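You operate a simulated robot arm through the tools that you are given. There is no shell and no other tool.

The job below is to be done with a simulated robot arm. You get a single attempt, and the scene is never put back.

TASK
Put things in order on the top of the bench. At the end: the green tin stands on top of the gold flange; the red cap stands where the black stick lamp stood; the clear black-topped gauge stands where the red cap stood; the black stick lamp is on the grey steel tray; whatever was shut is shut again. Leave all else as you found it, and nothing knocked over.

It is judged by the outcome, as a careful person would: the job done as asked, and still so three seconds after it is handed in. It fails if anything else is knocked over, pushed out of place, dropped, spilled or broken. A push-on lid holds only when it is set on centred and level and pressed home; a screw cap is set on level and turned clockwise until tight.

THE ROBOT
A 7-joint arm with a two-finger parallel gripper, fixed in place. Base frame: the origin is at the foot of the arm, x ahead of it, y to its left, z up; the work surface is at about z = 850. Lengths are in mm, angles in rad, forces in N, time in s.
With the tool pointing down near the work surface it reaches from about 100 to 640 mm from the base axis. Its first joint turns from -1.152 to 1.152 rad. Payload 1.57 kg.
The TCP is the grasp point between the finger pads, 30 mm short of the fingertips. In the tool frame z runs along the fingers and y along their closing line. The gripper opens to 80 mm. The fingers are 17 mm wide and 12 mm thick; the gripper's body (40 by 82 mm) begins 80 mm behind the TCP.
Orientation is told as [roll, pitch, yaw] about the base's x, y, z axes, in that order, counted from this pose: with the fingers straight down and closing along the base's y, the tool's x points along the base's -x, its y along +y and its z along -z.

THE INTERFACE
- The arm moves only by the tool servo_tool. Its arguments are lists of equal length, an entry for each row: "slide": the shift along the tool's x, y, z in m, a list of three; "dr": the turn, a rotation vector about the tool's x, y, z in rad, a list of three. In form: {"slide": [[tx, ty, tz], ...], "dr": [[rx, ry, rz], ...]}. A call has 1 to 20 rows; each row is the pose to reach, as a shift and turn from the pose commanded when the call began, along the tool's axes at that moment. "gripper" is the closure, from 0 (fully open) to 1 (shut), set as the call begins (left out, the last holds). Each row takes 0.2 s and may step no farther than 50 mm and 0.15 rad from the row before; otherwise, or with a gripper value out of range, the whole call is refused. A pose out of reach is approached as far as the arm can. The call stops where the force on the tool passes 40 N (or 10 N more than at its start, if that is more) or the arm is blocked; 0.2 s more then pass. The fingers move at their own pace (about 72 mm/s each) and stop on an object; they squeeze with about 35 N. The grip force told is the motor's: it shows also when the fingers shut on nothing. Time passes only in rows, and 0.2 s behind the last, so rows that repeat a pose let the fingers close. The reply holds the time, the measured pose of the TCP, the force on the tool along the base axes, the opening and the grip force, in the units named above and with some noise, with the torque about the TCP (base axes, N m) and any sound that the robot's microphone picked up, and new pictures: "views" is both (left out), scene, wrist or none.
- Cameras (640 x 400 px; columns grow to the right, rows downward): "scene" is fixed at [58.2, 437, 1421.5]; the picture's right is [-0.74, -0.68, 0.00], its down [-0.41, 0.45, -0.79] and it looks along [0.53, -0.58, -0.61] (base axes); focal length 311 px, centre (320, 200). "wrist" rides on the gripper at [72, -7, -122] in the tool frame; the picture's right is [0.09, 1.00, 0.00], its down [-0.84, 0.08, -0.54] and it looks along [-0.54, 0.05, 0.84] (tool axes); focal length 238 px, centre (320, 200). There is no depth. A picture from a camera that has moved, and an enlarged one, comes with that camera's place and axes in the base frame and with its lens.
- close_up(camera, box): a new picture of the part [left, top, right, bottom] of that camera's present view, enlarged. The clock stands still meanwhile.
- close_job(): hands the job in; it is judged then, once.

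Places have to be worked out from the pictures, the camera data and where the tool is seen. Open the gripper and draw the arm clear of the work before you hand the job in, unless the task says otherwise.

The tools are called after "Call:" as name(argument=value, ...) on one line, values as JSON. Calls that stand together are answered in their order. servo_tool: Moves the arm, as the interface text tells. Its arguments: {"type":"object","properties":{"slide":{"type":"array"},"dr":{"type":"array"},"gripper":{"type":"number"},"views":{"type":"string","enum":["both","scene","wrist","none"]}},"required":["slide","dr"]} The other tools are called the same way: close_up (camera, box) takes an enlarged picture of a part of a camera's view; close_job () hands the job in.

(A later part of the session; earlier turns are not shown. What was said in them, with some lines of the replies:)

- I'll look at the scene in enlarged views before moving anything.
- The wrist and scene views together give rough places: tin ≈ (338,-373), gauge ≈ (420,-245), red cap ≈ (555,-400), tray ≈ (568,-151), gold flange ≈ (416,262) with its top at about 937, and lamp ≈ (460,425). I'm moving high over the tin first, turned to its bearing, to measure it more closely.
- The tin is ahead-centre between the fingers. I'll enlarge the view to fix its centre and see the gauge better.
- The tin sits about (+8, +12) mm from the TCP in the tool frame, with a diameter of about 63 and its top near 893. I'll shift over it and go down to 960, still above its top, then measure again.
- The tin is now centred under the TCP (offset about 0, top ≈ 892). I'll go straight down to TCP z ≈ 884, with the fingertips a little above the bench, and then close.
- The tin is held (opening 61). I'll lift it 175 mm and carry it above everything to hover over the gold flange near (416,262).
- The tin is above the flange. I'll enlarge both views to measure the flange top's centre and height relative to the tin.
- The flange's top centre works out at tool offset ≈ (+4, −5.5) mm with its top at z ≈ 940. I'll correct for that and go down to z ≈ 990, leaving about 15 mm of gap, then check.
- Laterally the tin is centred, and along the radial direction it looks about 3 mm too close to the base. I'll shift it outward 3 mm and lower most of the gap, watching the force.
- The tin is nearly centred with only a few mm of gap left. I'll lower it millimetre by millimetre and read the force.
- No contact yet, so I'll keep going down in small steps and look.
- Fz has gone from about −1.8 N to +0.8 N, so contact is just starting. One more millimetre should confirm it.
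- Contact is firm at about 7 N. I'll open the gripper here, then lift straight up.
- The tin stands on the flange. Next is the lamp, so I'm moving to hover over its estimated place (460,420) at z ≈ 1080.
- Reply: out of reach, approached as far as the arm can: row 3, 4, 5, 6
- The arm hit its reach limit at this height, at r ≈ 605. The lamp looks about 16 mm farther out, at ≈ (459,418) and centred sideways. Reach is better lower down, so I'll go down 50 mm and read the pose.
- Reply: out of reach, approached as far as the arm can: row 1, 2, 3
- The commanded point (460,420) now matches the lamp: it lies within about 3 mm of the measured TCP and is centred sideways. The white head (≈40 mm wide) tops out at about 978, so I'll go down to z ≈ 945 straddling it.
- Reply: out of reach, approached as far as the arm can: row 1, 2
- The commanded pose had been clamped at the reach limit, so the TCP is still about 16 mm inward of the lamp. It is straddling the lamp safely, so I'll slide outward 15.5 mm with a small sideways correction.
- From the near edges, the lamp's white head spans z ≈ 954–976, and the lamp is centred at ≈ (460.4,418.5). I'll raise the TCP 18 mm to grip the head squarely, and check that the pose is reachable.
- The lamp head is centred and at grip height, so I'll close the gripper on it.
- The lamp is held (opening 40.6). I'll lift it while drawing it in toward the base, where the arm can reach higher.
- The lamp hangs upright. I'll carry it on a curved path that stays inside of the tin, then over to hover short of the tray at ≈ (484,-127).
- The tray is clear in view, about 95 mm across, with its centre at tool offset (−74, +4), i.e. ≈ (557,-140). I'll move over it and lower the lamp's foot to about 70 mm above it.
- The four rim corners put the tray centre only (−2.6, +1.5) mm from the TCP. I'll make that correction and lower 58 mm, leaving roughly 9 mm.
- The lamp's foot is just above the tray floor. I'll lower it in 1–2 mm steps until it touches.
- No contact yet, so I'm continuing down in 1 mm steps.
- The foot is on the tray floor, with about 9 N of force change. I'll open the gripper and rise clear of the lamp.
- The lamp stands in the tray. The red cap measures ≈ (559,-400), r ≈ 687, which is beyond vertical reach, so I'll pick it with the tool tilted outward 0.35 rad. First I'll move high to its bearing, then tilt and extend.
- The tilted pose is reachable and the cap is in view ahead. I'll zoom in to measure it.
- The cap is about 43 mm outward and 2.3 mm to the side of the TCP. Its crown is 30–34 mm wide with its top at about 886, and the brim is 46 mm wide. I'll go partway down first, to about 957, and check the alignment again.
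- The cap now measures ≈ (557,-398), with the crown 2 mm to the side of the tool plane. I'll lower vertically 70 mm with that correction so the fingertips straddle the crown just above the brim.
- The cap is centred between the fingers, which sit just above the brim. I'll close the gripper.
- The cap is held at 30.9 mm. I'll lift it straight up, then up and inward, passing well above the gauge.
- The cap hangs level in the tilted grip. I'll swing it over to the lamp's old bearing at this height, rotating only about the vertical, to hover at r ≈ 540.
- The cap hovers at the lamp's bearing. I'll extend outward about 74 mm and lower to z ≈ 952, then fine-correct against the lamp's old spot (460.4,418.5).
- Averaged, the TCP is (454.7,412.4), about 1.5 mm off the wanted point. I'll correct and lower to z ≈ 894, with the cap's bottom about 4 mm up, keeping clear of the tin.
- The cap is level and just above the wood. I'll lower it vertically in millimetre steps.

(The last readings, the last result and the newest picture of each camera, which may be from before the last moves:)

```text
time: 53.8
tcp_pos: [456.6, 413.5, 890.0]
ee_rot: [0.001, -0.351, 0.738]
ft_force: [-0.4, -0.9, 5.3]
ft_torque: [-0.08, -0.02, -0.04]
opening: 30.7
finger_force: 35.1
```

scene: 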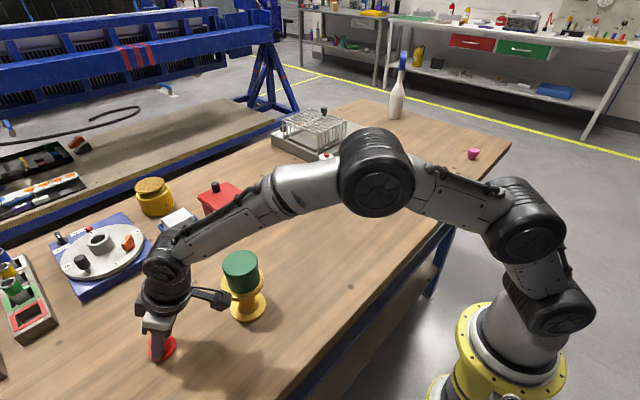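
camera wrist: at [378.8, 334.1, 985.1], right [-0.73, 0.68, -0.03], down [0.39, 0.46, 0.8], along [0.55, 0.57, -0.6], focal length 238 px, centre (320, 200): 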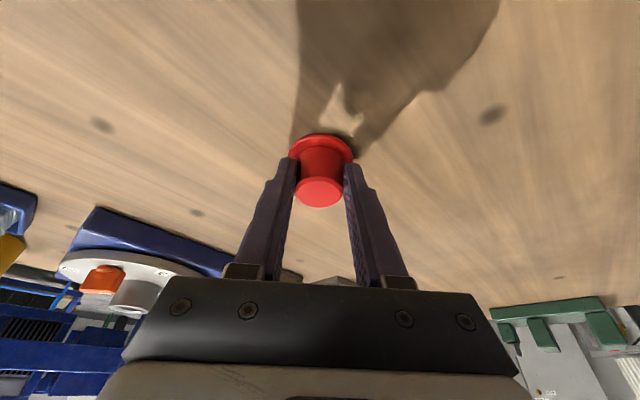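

There is contact at about 5 N, so the cap is down. I'll open, then lift vertically and back up to travel height.

Call:
servo_tool(slide=[[0, 0, 0], [0, 0, 0], [0, 0, 0], [0, 0, 0]], dr=[[0, 0, 0], [0, 0, 0], [0, 0, 0], [0, 0, 0]], gripper=0, views="none")

Call:
servo_tool(slide=[[-0.0069, 0, -0.0188], [-0.0206, 0, -0.0563], [-0.0103, 0, -0.1], [0.0076, 0, -0.1385], [0.0255, 0, -0.177], [0.0434, 0, -0.2154], [0.0434, 0, -0.2154]], dr=[[0, 0, 0], [0, 0, 0], [0, 0, 0], [0, 0, 0], [0, 0, 0], [0, 0, 0], [0, 0, 0]])

Call:
close_up(camera="scene", box=[60, 220, 280, 380])

```text
time: 54.8
tcp_pos: [456.5, 412.7, 890.0]
ee_rot: [0.0, -0.352, 0.739]
ft_force: [-0.6, -0.7, 0.2]
ft_torque: [0.04, -0.02, -0.02]
opening: 79.9
finger_force: 0.1
```

```text
time: 56.4
tcp_pos: [370.3, 335.3, 1079.6]
ee_rot: [0.001, -0.349, 0.738]
ft_force: [1.0, -0.4, -0.5]
ft_torque: [0.0, 0.01, -0.02]
opening: 80.0
finger_force: 0.1
camera wrist: at [293.3, 257.2, 1169.2], right [-0.73, 0.68, -0.03], down [0.39, 0.46, 0.8], along [0.55, 0.57, -0.6], focal length 238 px, centre (320, 200)
```

scene: 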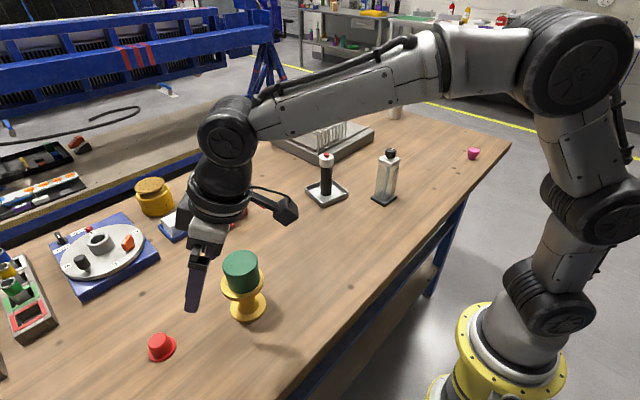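
wrist: 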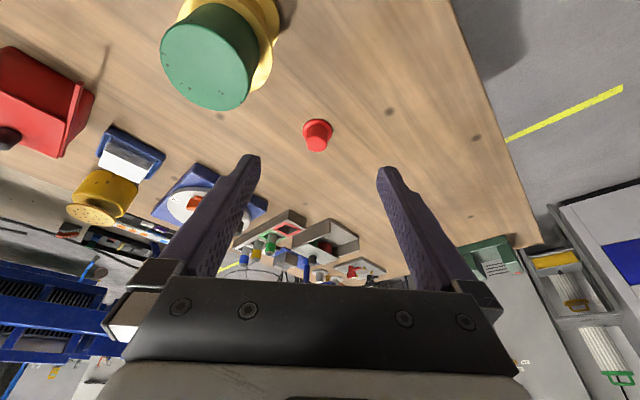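

```text
2.50 times, centred on (170, 300) of scene
camera zoom: at [58.1, 437.0, 1421.5], right [-0.74, -0.68, 0.0], down [-0.41, 0.45, -0.79], along [0.53, -0.58, -0.61], focal length 778 px, centre (695, -50)
```

zoom: 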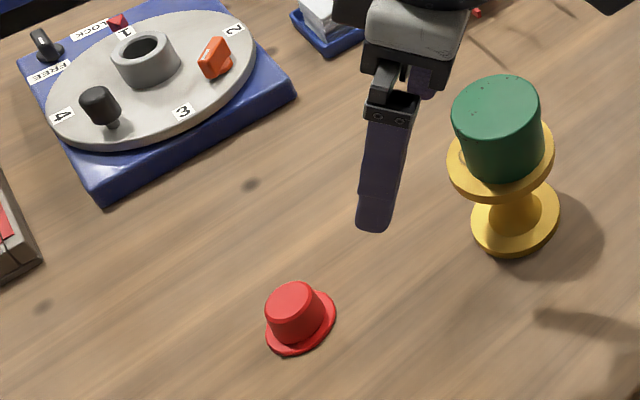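

The red cap stands where the lamp stood. Now the gauge: I'll travel high over to it, keeping the tilt and turning to yaw ≈ −0.05, which should match its faces.

Call:
servo_tool(slide=[[0.0228, -0.0294, -0.0105], [0.0455, -0.0588, -0.0209], [0.0683, -0.0882, -0.0314], [0.091, -0.1176, -0.0419], [0.1138, -0.147, -0.0523], [0.1366, -0.1764, -0.0628], [0.1593, -0.2059, -0.0733], [0.1821, -0.2353, -0.0837], [0.2048, -0.2647, -0.0942], [0.2276, -0.2941, -0.1047], [0.2504, -0.3235, -0.1151], [0.2731, -0.3529, -0.1256], [0.2959, -0.3823, -0.1361], [0.3186, -0.4117, -0.1465], [0.3414, -0.4411, -0.157], [0.3414, -0.4411, -0.157]], dr=[[0.018, 0, 0.0493], [0.036, 0, 0.0987], [0.0541, 0, 0.148], [0.0721, 0, 0.1973], [0.0901, 0, 0.2467], [0.1081, 0, 0.296], [0.1261, 0, 0.3453], [0.1442, 0, 0.3946], [0.1622, 0, 0.444], [0.1802, 0, 0.4933], [0.1982, 0, 0.5426], [0.2162, 0, 0.592], [0.2343, 0, 0.6413], [0.2523, 0, 0.6906], [0.2703, 0, 0.74], [0.2703, 0, 0.74]])

Call:
close_up(camera="wrist", box=[220, 60, 420, 220])

Call:
close_up(camera="scene", box=[350, 130, 430, 220])

```text
time: 59.8
tcp_pos: [389.0, -243.4, 1109.3]
ee_rot: [0.0, -0.351, -0.049]
ft_force: [0.6, 0.6, -0.8]
ft_torque: [-0.03, 0.0, -0.01]
opening: 79.7
finger_force: 0.1
camera wrist: at [279.0, -243.5, 1200.2], right [-0.04, 1.0, -0.03], down [0.6, 0.05, 0.8], along [0.8, 0.01, -0.6], focal length 238 px, centre (320, 200)
```

scene: 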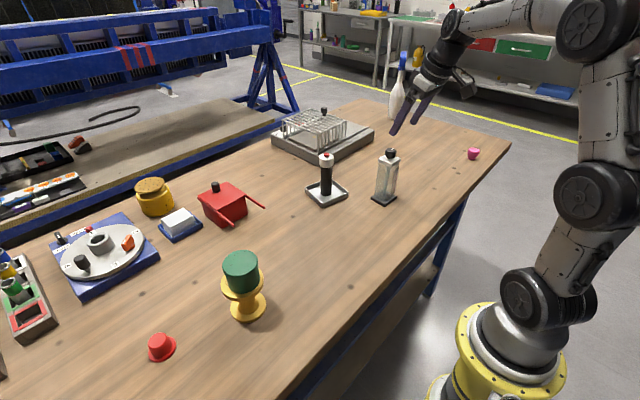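
wrist: 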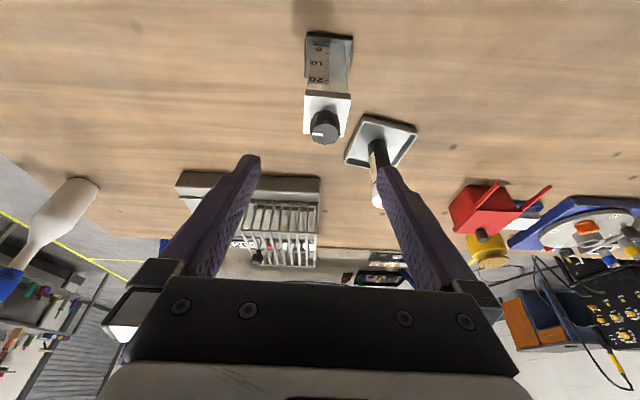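

```text
2.50 times, centred on (320, 140) of wrist
camera zoom: at [279.0, -243.5, 1200.2], right [-0.04, 1.0, -0.03], down [0.6, 0.05, 0.8], along [0.8, 0.01, -0.6], focal length 596 px, centre (320, 350)
```

zoom: 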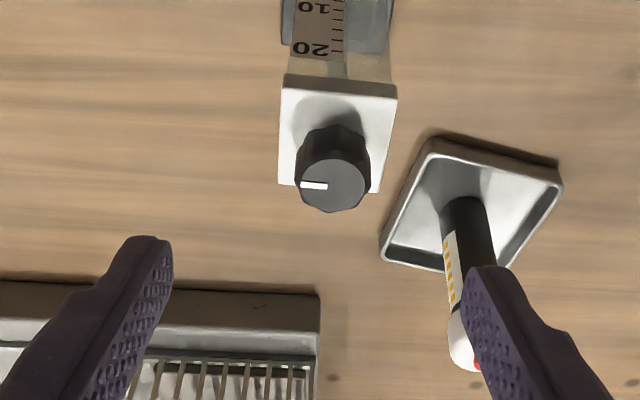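

```text
4.44 times, centred on (390, 175) of scene
camera zoom: at [58.2, 437.0, 1421.5], right [-0.74, -0.68, 0.0], down [-0.41, 0.45, -0.79], along [0.53, -0.58, -0.61], focal length 1384 px, centre (9, 311)
```

zoom: 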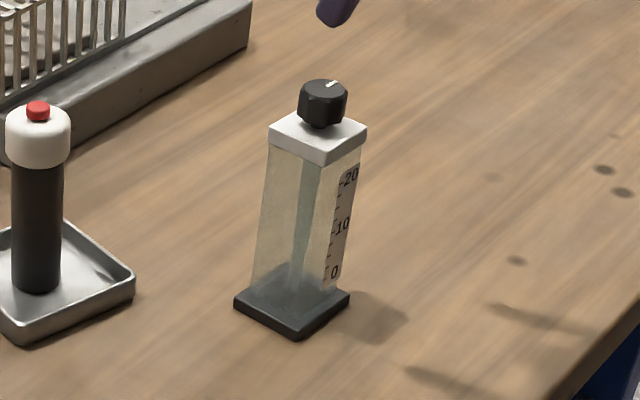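

The gauge's white cap is about 43 mm square and aligned with the tool. I'll zoom on the whole gauge to measure its base, then refine.

Call:
close_up(camera="wrist", box=[270, 20, 390, 150])

```text
3.08 times, centred on (330, 85) of wrist
camera zoom: at [279.0, -243.5, 1200.2], right [-0.04, 1.0, -0.03], down [0.6, 0.05, 0.8], along [0.8, 0.01, -0.6], focal length 733 px, centre (289, 554)
```

zoom: 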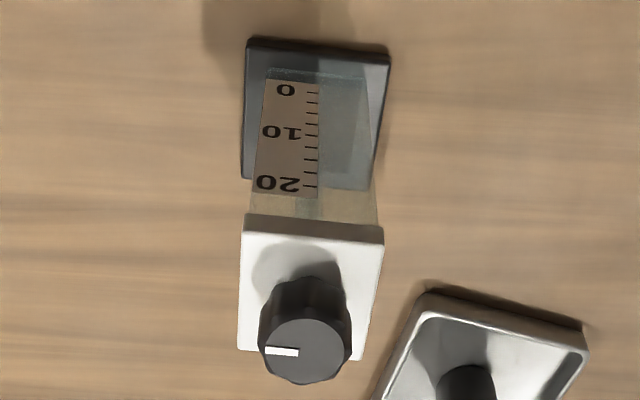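

The base measures 58×56 mm, and the gauge axis is 29 mm outward and 4 mm sideways of the TCP (≈ (418,-241)). The white cap top is at ≈ 988 and the faces are aligned. I'll move above it and increase the tilt to 0.45 so the same grip can reach the far spot.

Call:
servo_tool(slide=[[-0.008, 0.002, 0.021], [-0.0155, 0.004, 0.0419], [-0.0155, 0.004, 0.0419], [-0.0155, 0.004, 0.0419]], dr=[[0, -0.05, 0], [0, -0.1, 0], [0, -0.1, 0], [0, -0.1, 0]])

Call:
close_up(camera="wrist", box=[240, 20, 400, 180])

Call:
close_up(camera="scene", box=[340, 90, 460, 220])

```text
time: 60.8
tcp_pos: [420.2, -238.5, 1075.2]
ee_rot: [0.0, -0.45, -0.051]
ft_force: [0.3, 0.2, -0.6]
ft_torque: [0.01, 0.03, 0.03]
opening: 80.0
finger_force: 0.0
camera wrist: at [301.0, -239.1, 1153.5], right [-0.03, 1.0, -0.04], down [0.52, 0.05, 0.85], along [0.85, 0.01, -0.52], focal length 238 px, centre (320, 200)
```

scene: 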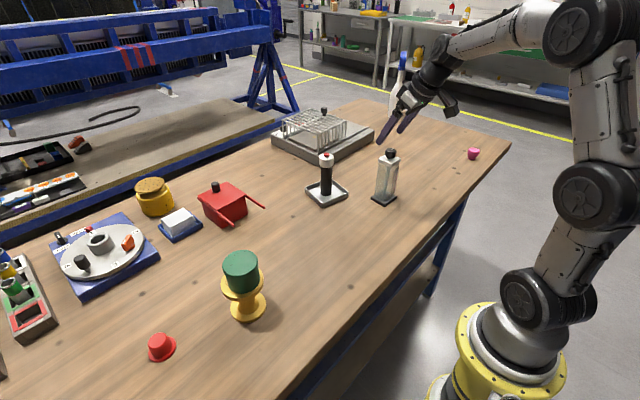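
wrist: 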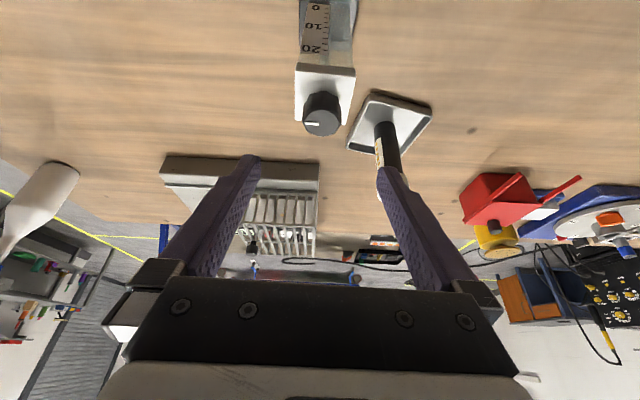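

```text
2.50 times, centred on (320, 100) of wrist
camera zoom: at [301.0, -239.1, 1153.5], right [-0.03, 1.0, -0.04], down [0.52, 0.05, 0.85], along [0.85, 0.01, -0.52], focal length 596 px, centre (320, 450)
```

zoom: 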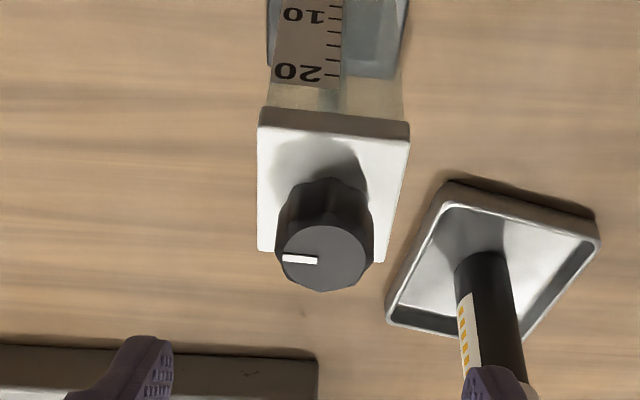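

```text
3.08 times, centred on (400, 155) of scene
camera zoom: at [58.2, 437.0, 1421.5], right [-0.74, -0.68, 0.0], down [-0.41, 0.45, -0.79], along [0.53, -0.58, -0.61], focal length 958 px, centre (74, 338)
```

zoom: 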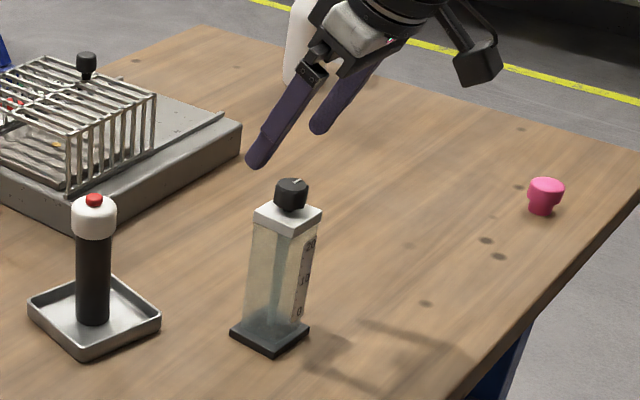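

Relative to the TCP the white cap is at (−1.3, −1.5) mm, 44 mm square and aligned. I'll correct and lower vertically to z ≈ 962 around it.

Call:
servo_tool(slide=[[0.011, -0.0015, 0.025], [0.023, -0.0015, 0.05], [0.035, -0.0015, 0.075], [0.0425, -0.0015, 0.091], [0.048, -0.0015, 0.1023], [0.048, -0.0015, 0.1023]], dr=[[0, 0, 0], [0, 0, 0], [0, 0, 0], [0, 0, 0], [0, 0, 0], [0, 0, 0]])

Call:
close_up(camera="wrist", box=[220, 60, 420, 280])

Call:
close_up(camera="scene", box=[340, 100, 460, 220])

```text
time: 62.2
tcp_pos: [422.0, -241.0, 961.6]
ee_rot: [0.001, -0.45, -0.05]
ft_force: [-0.2, -0.5, 0.4]
ft_torque: [-0.03, -0.01, 0.02]
opening: 80.1
finger_force: 0.0
camera wrist: at [303.8, -241.9, 1041.1], right [-0.03, 1.0, -0.04], down [0.52, 0.05, 0.85], along [0.85, 0.01, -0.52], focal length 238 px, centre (320, 200)
```

scene: 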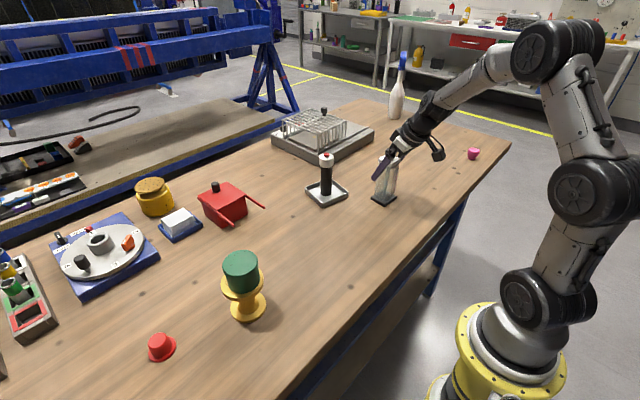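
wrist: 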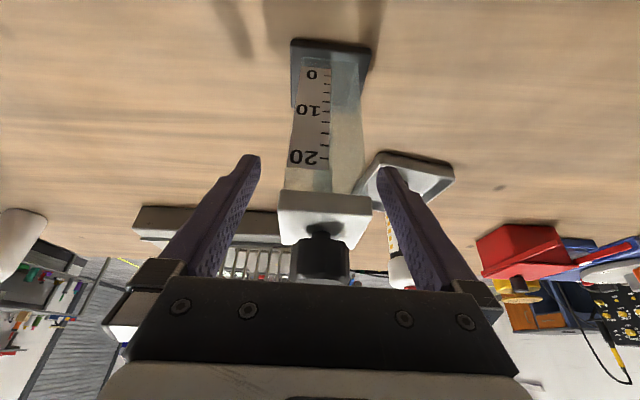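

```text
1.82 times, centred on (320, 170) of wrist
camera zoom: at [303.8, -241.9, 1041.1], right [-0.03, 1.0, -0.04], down [0.52, 0.05, 0.85], along [0.85, 0.01, -0.52], focal length 433 px, centre (320, 254)
```

zoom: 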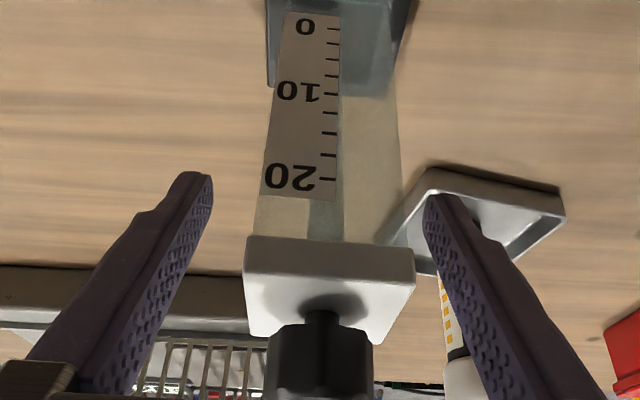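

```text
3.33 times, centred on (400, 160) of scene
camera zoom: at [58.2, 437.0, 1421.5], right [-0.74, -0.68, 0.0], down [-0.41, 0.45, -0.79], along [0.53, -0.58, -0.61], focal length 1038 px, centre (53, 333)
```

zoom: 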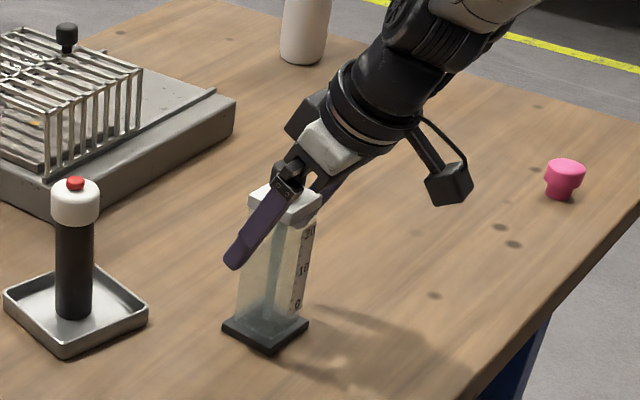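

The cap is about 1.3 mm to one side of the finger midline, so I'll shift by that first. Then I'll close so both fingers meet it together.

Call:
servo_tool(slide=[[0, 0.0013, 0], [0, 0.0013, 0]], dr=[[0, 0, 0], [0, 0, 0]], views="none")

Call:
servo_tool(slide=[[0, 0, 0], [0, 0, 0], [0, 0, 0], [0, 0, 0]], dr=[[0, 0, 0], [0, 0, 0], [0, 0, 0], [0, 0, 0]], gripper=1)

Call:
close_up(camera="wrist", box=[220, 20, 420, 280])

Call:
close_up(camera="scene", box=[340, 100, 460, 220])

```text
time: 62.8
tcp_pos: [421.6, -239.9, 962.3]
ee_rot: [-0.001, -0.449, -0.049]
ft_force: [0.0, 0.3, -1.1]
ft_torque: [0.0, -0.05, 0.01]
opening: 80.3
finger_force: 0.1
```

```text
time: 63.8
tcp_pos: [422.3, -239.6, 962.6]
ee_rot: [0.0, -0.45, -0.049]
ft_force: [-0.1, 0.0, 0.9]
ft_torque: [0.02, 0.04, -0.01]
opening: 43.7
finger_force: 34.7
camera wrist: at [303.5, -240.7, 1041.3], right [-0.03, 1.0, -0.04], down [0.52, 0.05, 0.85], along [0.85, 0.01, -0.52], focal length 238 px, centre (320, 200)
```

scene: 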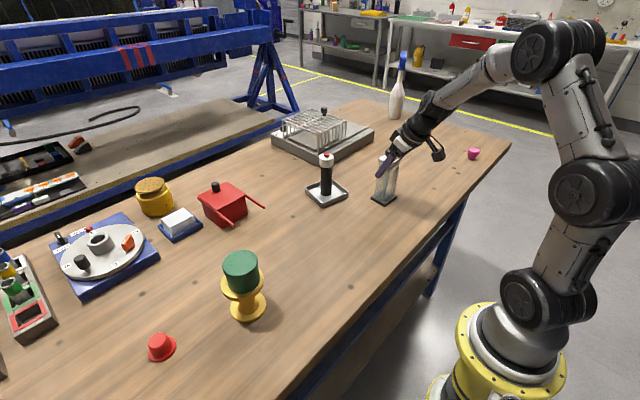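
wrist: 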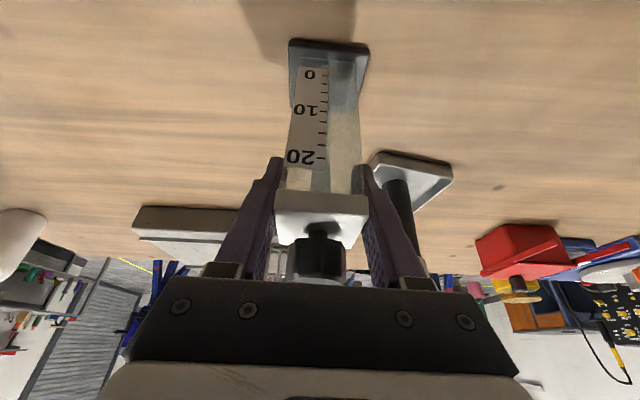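

```text
1.54 times, centred on (320, 150) of wrist
camera zoom: at [303.5, -240.7, 1041.3], right [-0.03, 1.0, -0.04], down [0.52, 0.05, 0.85], along [0.85, 0.01, -0.52], focal length 367 px, centre (320, 277)
```

zoom: 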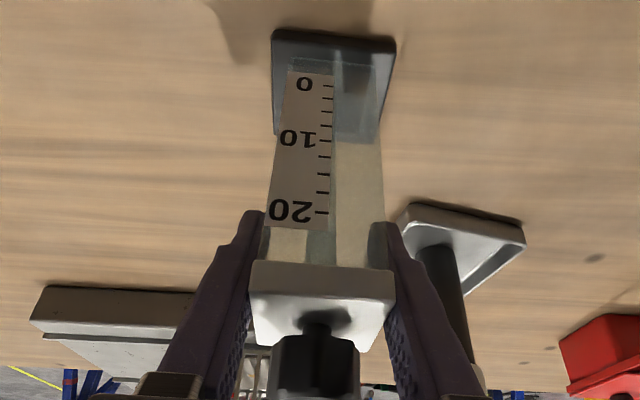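

```text
3.33 times, centred on (400, 160) of scene
camera zoom: at [58.1, 437.1, 1421.5], right [-0.74, -0.68, 0.0], down [-0.41, 0.45, -0.79], along [0.53, -0.58, -0.61], focal length 1038 px, centre (53, 333)
```

zoom: 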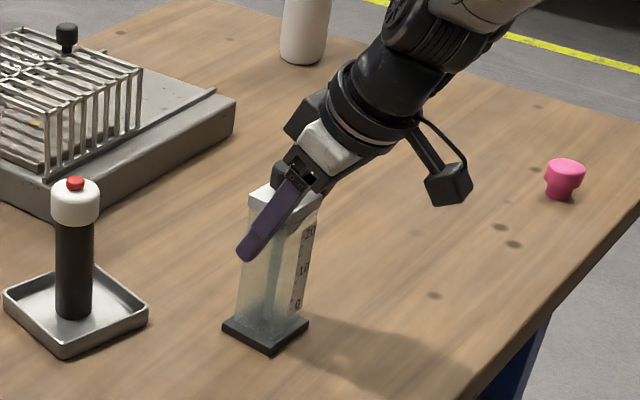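

The gauge is gripped at 43.7 mm. I'll lift it 30 mm straight up and check that it comes up whole and upright.

Call:
servo_tool(slide=[[-0.0022, 0, -0.0045], [-0.0065, 0, -0.0135], [-0.013, 0, -0.027], [-0.013, 0, -0.027]], dr=[[0, 0, 0], [0, 0, 0], [0, 0, 0], [0, 0, 0]])

Call:
close_up(camera="scene", box=[340, 100, 460, 220])

Call:
close_up(camera="wrist", box=[220, 20, 420, 280])

```text
time: 64.8
tcp_pos: [421.4, -240.6, 991.2]
ee_rot: [0.001, -0.451, -0.051]
ft_force: [-0.1, -0.3, -2.3]
ft_torque: [0.0, -0.04, 0.01]
opening: 43.5
finger_force: 35.0
camera wrist: at [302.9, -240.8, 1070.6], right [-0.03, 1.0, -0.04], down [0.52, 0.05, 0.85], along [0.85, 0.01, -0.52], focal length 238 px, centre (320, 200)
```

scene: 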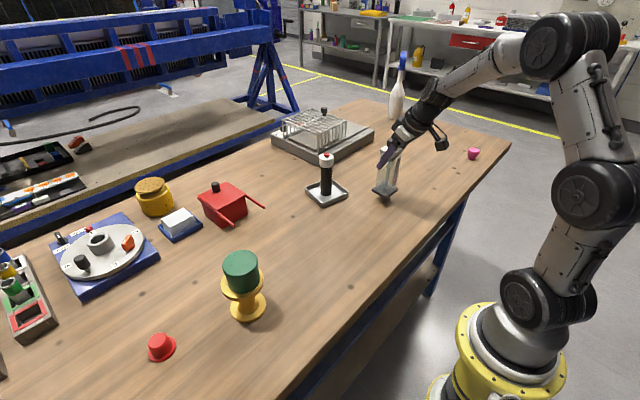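
wrist: 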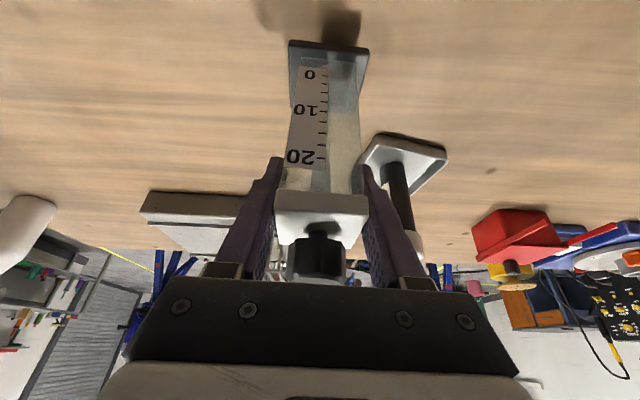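

```text
3.33 times, centred on (400, 160) of scene
camera zoom: at [58.2, 437.0, 1421.5], right [-0.74, -0.68, 0.0], down [-0.41, 0.45, -0.79], along [0.53, -0.58, -0.61], focal length 1038 px, centre (53, 333)
```

zoom: 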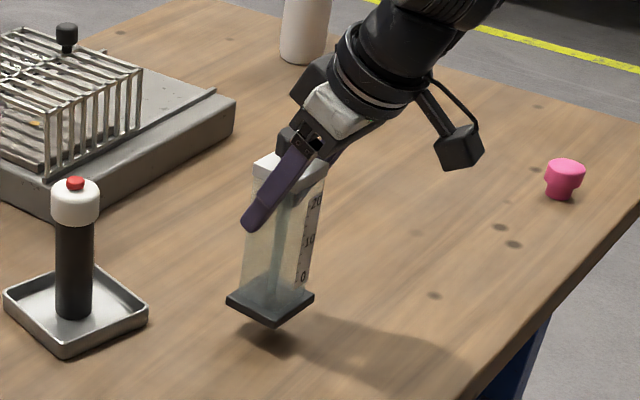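

```text
1.54 times, centred on (320, 150) of wrist
camera zoom: at [302.9, -240.8, 1070.6], right [-0.03, 1.0, -0.04], down [0.52, 0.05, 0.85], along [0.85, 0.01, -0.52], focal length 367 px, centre (320, 277)
```

zoom: 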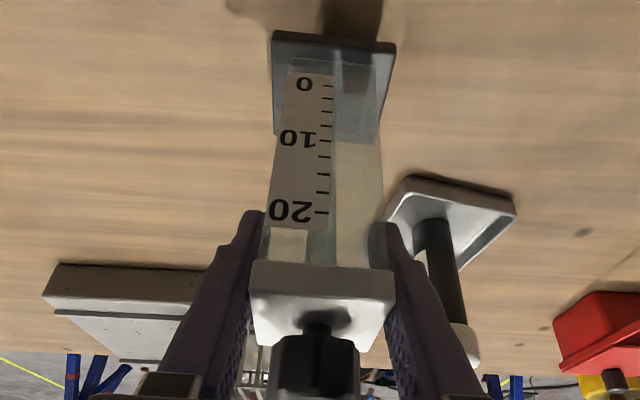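

The gauge came up whole and upright. Now I'll move it level to the red cap's old spot, keeping the orientation.

Call:
servo_tool(slide=[[-0.0217, -0.0251, 0.0105], [-0.0434, -0.0502, 0.021], [-0.0651, -0.0753, 0.0315], [-0.0867, -0.1004, 0.0419], [-0.1084, -0.1255, 0.0524], [-0.1301, -0.1506, 0.0629], [-0.1301, -0.1506, 0.0629], [-0.1301, -0.1506, 0.0629]], dr=[[0, 0, 0], [0, 0, 0], [0, 0, 0], [0, 0, 0], [0, 0, 0], [0, 0, 0], [0, 0, 0], [0, 0, 0]])

Call:
servo_tool(slide=[[0, 0, 0]], dr=[[0, 0, 0]], views="none")

Call:
servo_tool(slide=[[0, 0, 0]], dr=[[0, 0, 0]], views="none")

Call:
close_up(camera="scene", box=[320, 80, 460, 220])

```text
time: 66.6
tcp_pos: [558.6, -397.7, 989.2]
ee_rot: [0.0, -0.449, -0.051]
ft_force: [0.3, -0.7, -3.0]
ft_torque: [0.03, -0.03, 0.03]
opening: 43.3
finger_force: 34.8
camera wrist: at [438.8, -398.0, 1069.2], right [-0.03, 1.0, -0.04], down [0.52, 0.05, 0.85], along [0.85, 0.01, -0.52], focal length 238 px, centre (320, 200)
```

scene: 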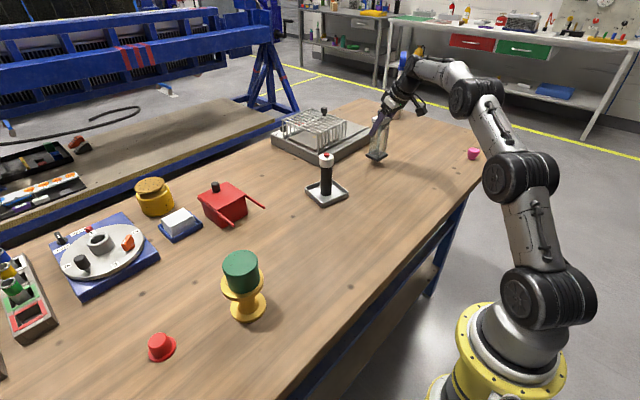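
wrist: 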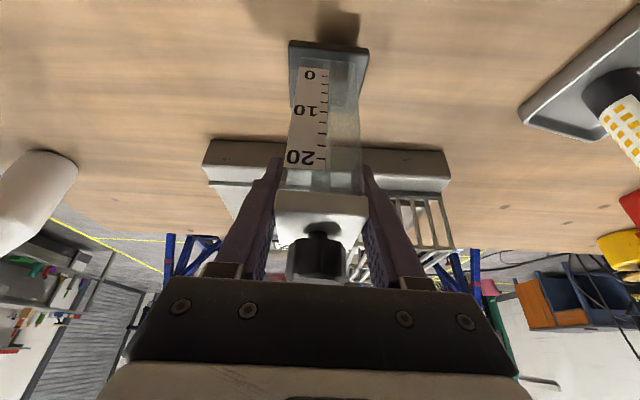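

```text
time: 67.0
tcp_pos: [557.2, -398.2, 990.0]
ee_rot: [0.001, -0.45, -0.052]
ft_force: [0.2, -0.3, -1.7]
ft_torque: [-0.04, 0.0, -0.02]
opening: 43.8
finger_force: 34.6
```

```text
time: 67.4
tcp_pos: [557.6, -396.5, 990.4]
ee_rot: [0.0, -0.451, -0.049]
ft_force: [0.1, 0.2, -3.0]
ft_torque: [0.0, -0.03, 0.0]
opening: 43.6
finger_force: 35.0
```

```text
2.86 times, centred on (390, 150) of scene
camera zoom: at [58.2, 437.0, 1421.5], right [-0.74, -0.68, 0.0], down [-0.41, 0.45, -0.79], along [0.53, -0.58, -0.61], focal length 890 px, centre (120, 343)
```

zoom: 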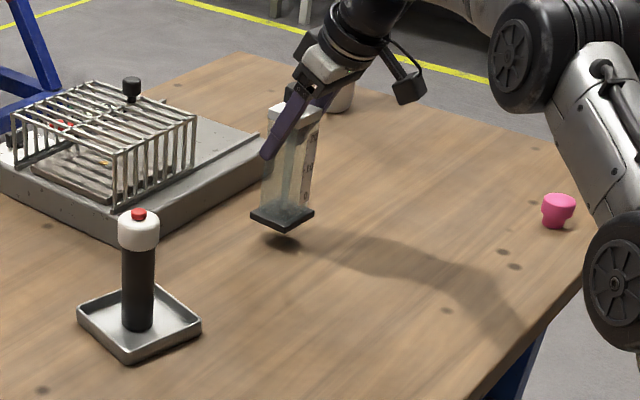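

The gauge hangs over the red cap's old spot, and the scene comparison suggests it should go about 3 mm further out. I'll correct that and lower 26 mm, leaving a few mm.

Call:
servo_tool(slide=[[0.002, 0, 0.008], [0.005, 0, 0.017], [0.0086, 0, 0.0247], [0.0086, 0, 0.0247]], dr=[[0, 0, 0], [0, 0, 0], [0, 0, 0], [0, 0, 0]])

Call:
close_up(camera="scene", box=[330, 80, 450, 200])

Call:
close_up(camera="wrist", box=[220, 20, 420, 280])

```text
time: 68.4
tcp_pos: [560.2, -398.0, 964.5]
ee_rot: [0.0, -0.451, -0.052]
ft_force: [-1.3, 0.1, -2.1]
ft_torque: [0.03, -0.01, 0.02]
opening: 43.6
finger_force: 34.9
camera wrist: at [442.5, -398.2, 1043.2], right [-0.03, 1.0, -0.04], down [0.52, 0.05, 0.85], along [0.85, 0.01, -0.52], focal length 238 px, centre (320, 200)
```

scene: 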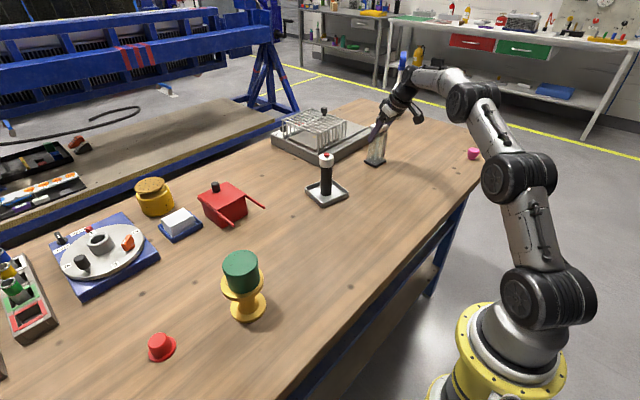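
wrist: 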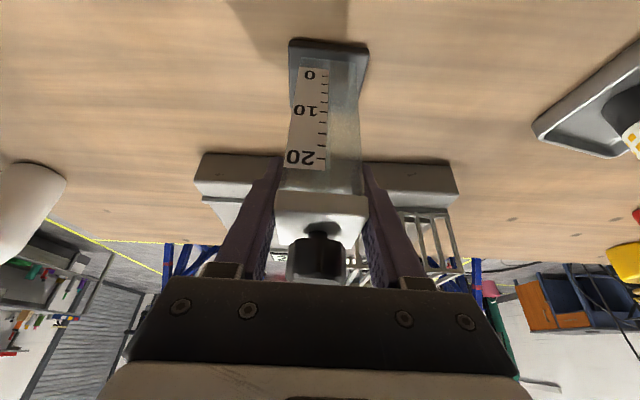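

```text
3.33 times, centred on (390, 140) of scene
camera zoom: at [58.2, 437.0, 1421.5], right [-0.74, -0.68, 0.0], down [-0.41, 0.45, -0.79], along [0.53, -0.58, -0.61], focal length 1038 px, centre (87, 400)
```

zoom: 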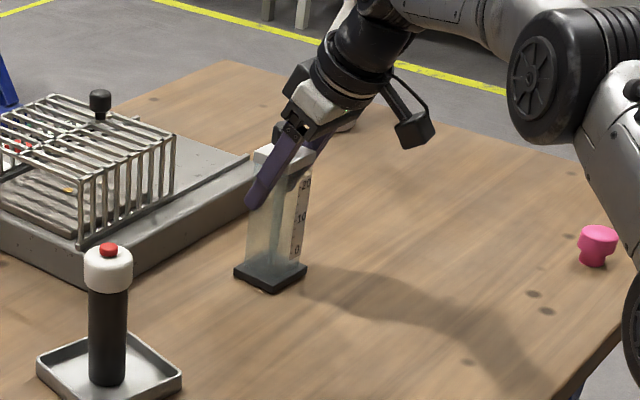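

```text
1.54 times, centred on (320, 150) of wrist
camera zoom: at [442.5, -398.2, 1043.2], right [-0.03, 1.0, -0.04], down [0.52, 0.05, 0.85], along [0.85, 0.01, -0.52], focal length 367 px, centre (320, 277)
```

zoom: 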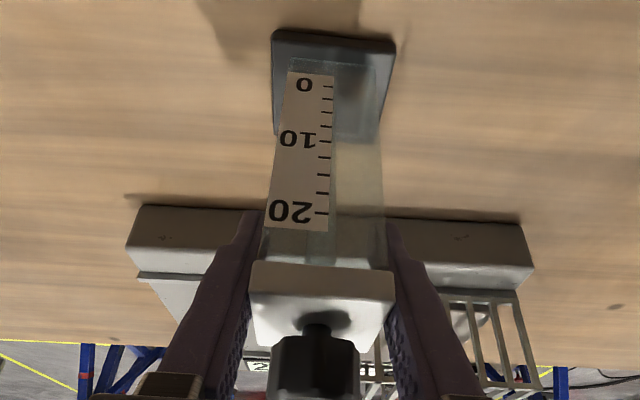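

In the same zoomed view the gauge base is centred at (271,274), where the red cap's brim was (≈(271,272)). I'll lower it in millimetre steps to touch.

Call:
servo_tool(slide=[[0.0004, 0, 0.0009], [0.0009, 0, 0.0018], [0.0009, 0, 0.0018]], dr=[[0, 0, 0], [0, 0, 0], [0, 0, 0]], views="none")

Call:
servo_tool(slide=[[0.0004, 0, 0.0009], [0.0004, 0, 0.0009]], dr=[[0, 0, 0], [0, 0, 0]], views="none")

```text
time: 69.2
tcp_pos: [561.2, -399.1, 962.4]
ee_rot: [0.0, -0.451, -0.051]
ft_force: [0.0, -0.7, -3.1]
ft_torque: [0.02, -0.02, 0.01]
opening: 43.5
finger_force: 35.0
```

```text
time: 69.8
tcp_pos: [560.7, -398.1, 962.1]
ee_rot: [-0.001, -0.452, -0.051]
ft_force: [-0.6, -0.5, 0.4]
ft_torque: [-0.07, 0.22, -0.02]
opening: 43.7
finger_force: 34.7
```

The force is starting to rise, so one more small step should seat it.

Call:
servo_tool(slide=[[0.0003, 0, 0.0006], [0.0003, 0, 0.0006]], dr=[[0, 0, 0], [0, 0, 0]], views="none")

```text
time: 70.4
tcp_pos: [560.8, -398.0, 961.2]
ee_rot: [-0.002, -0.45, -0.05]
ft_force: [-1.4, -0.2, 6.6]
ft_torque: [-0.05, 0.52, 0.0]
opening: 43.4
finger_force: 35.0
```

The gauge is seated. I'll open the gripper and withdraw along the tool axis.

Call:
servo_tool(slide=[[0, 0, 0], [0, 0, 0], [0, 0, 0], [0, 0, 0]], dr=[[0, 0, 0], [0, 0, 0], [0, 0, 0], [0, 0, 0]], gripper=0, views="none")

Call:
servo_tool(slide=[[0, 0, -0.02], [0, 0, -0.06], [0, 0, -0.1], [0, 0, -0.14], [0, 0, -0.17], [0, 0, -0.17]], dr=[[0, 0, 0], [0, 0, 0], [0, 0, 0], [0, 0, 0], [0, 0, 0], [0, 0, 0]])

Call:
close_up(camera="scene", box=[280, 80, 500, 220])

Call:
close_up(camera="scene", box=[100, 160, 320, 370])

```text
time: 71.4
tcp_pos: [560.3, -397.1, 960.8]
ee_rot: [0.001, -0.449, -0.051]
ft_force: [-1.1, 0.0, -0.7]
ft_torque: [0.0, -0.04, 0.01]
opening: 80.2
finger_force: 0.0
```

```text
time: 72.8
tcp_pos: [485.6, -392.4, 1114.1]
ee_rot: [0.0, -0.45, -0.051]
ft_force: [0.2, -0.5, 0.2]
ft_torque: [-0.03, -0.03, 0.03]
opening: 79.8
finger_force: 0.0
camera wrist: at [367.7, -393.5, 1193.2], right [-0.03, 1.0, -0.04], down [0.52, 0.05, 0.85], along [0.85, 0.01, -0.52], focal length 238 px, centre (320, 200)
```

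scene: 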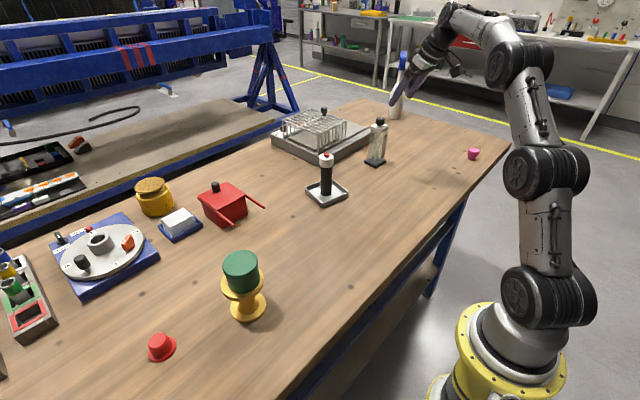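
wrist: 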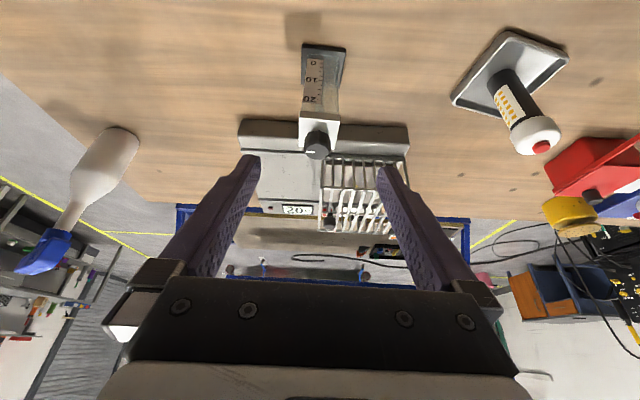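

```text
2.86 times, centred on (390, 150) of scene
camera zoom: at [58.2, 437.0, 1421.5], right [-0.74, -0.68, 0.0], down [-0.41, 0.45, -0.79], along [0.53, -0.58, -0.61], focal length 890 px, centre (120, 343)
```

zoom: 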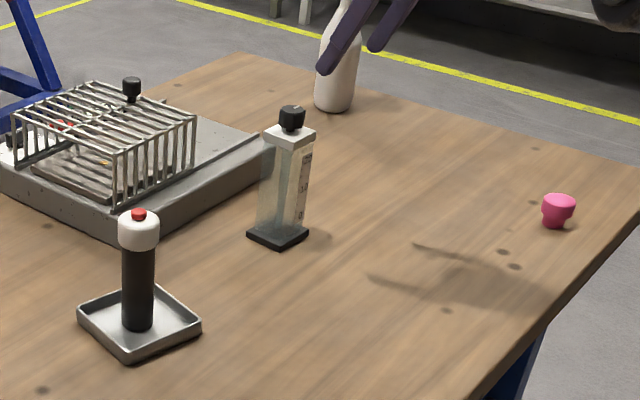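

```text
1.90 times, centred on (210, 265) of scene
camera zoom: at [58.2, 437.0, 1421.5], right [-0.74, -0.68, 0.0], down [-0.41, 0.45, -0.79], along [0.53, -0.58, -0.61], focal length 593 px, centre (530, 76)
```

zoom: 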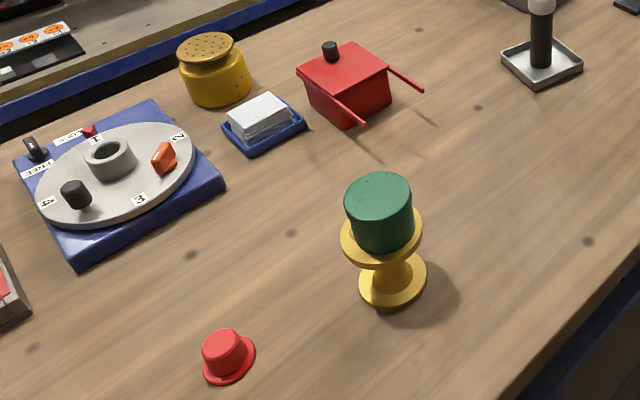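

All four objects stand where asked, and the flange, tray and other things haven't moved. I'll draw the arm back clear and level the tool for a last check.

Call:
servo_tool(slide=[[0.0181, 0.0333, -0.0124], [0.0361, 0.0667, -0.0249], [0.0542, 0.1, -0.0373], [0.0723, 0.1333, -0.0497], [0.0903, 0.1667, -0.0622], [0.1084, 0.2, -0.0746], [0.1084, 0.2, -0.0746]], dr=[[0, 0.075, 0], [0, 0.15, 0], [0, 0.225, 0], [0, 0.3, 0], [0, 0.375, 0], [0, 0.45, 0], [0, 0.45, 0]], gripper=0)

```text
time: 74.4
tcp_pos: [366.0, -188.2, 1135.3]
ee_rot: [-0.001, 0.001, -0.049]
ft_force: [0.0, -0.7, 0.6]
ft_torque: [0.0, -0.02, 0.0]
opening: 80.0
finger_force: 0.1
camera wrist: at [293.9, -190.9, 1257.7], right [-0.04, 1.0, 0.0], down [0.84, 0.04, 0.54], along [0.54, 0.02, -0.84], focal length 238 px, centre (320, 200)
```

scene: 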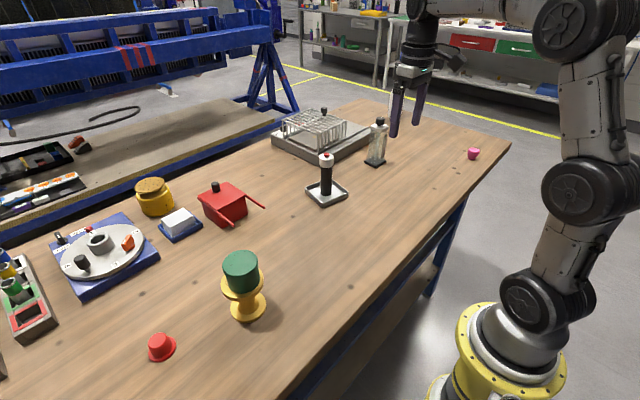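
wrist: 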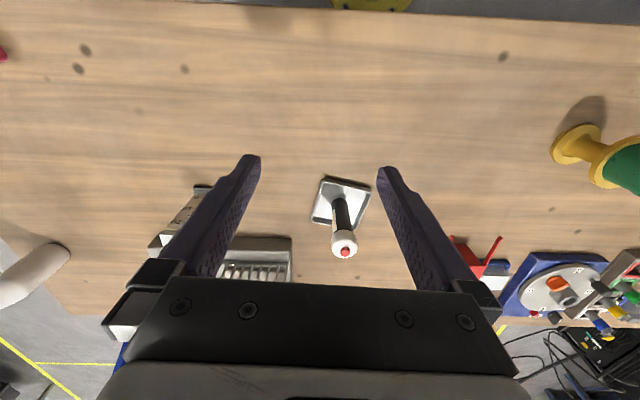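

The gripper is open and the arm is clear. The tin is on the flange, the lamp in the tray, the red cap at the lamp's old place and the gauge at the cap's old place, all upright. Nothing that was shut was opened, so I'm handing the job in.

Call:
close_job()

```text
The job is handed in.
```

The job is done and handed in. All four objects are upright where you asked, and I saw nothing else knocked over or moved in the last pictures:

- **Green tin:** it stands on top of the gold flange.
- **Black stick lamp:** it stands in the middle of the small grey steel tray.
- **Red cap:** it stands where the lamp stood, within about 2 mm by my readings.
- **Clear black-topped gauge:** it stands where the red cap stood, within a few mm as far as I could judge from the pictures.

Nothing was opened along the way, so nothing needed shutting again. The gripper is open and the arm is drawn back clear of the work. I handed in without a result back, so these placings rest on my own final pictures.
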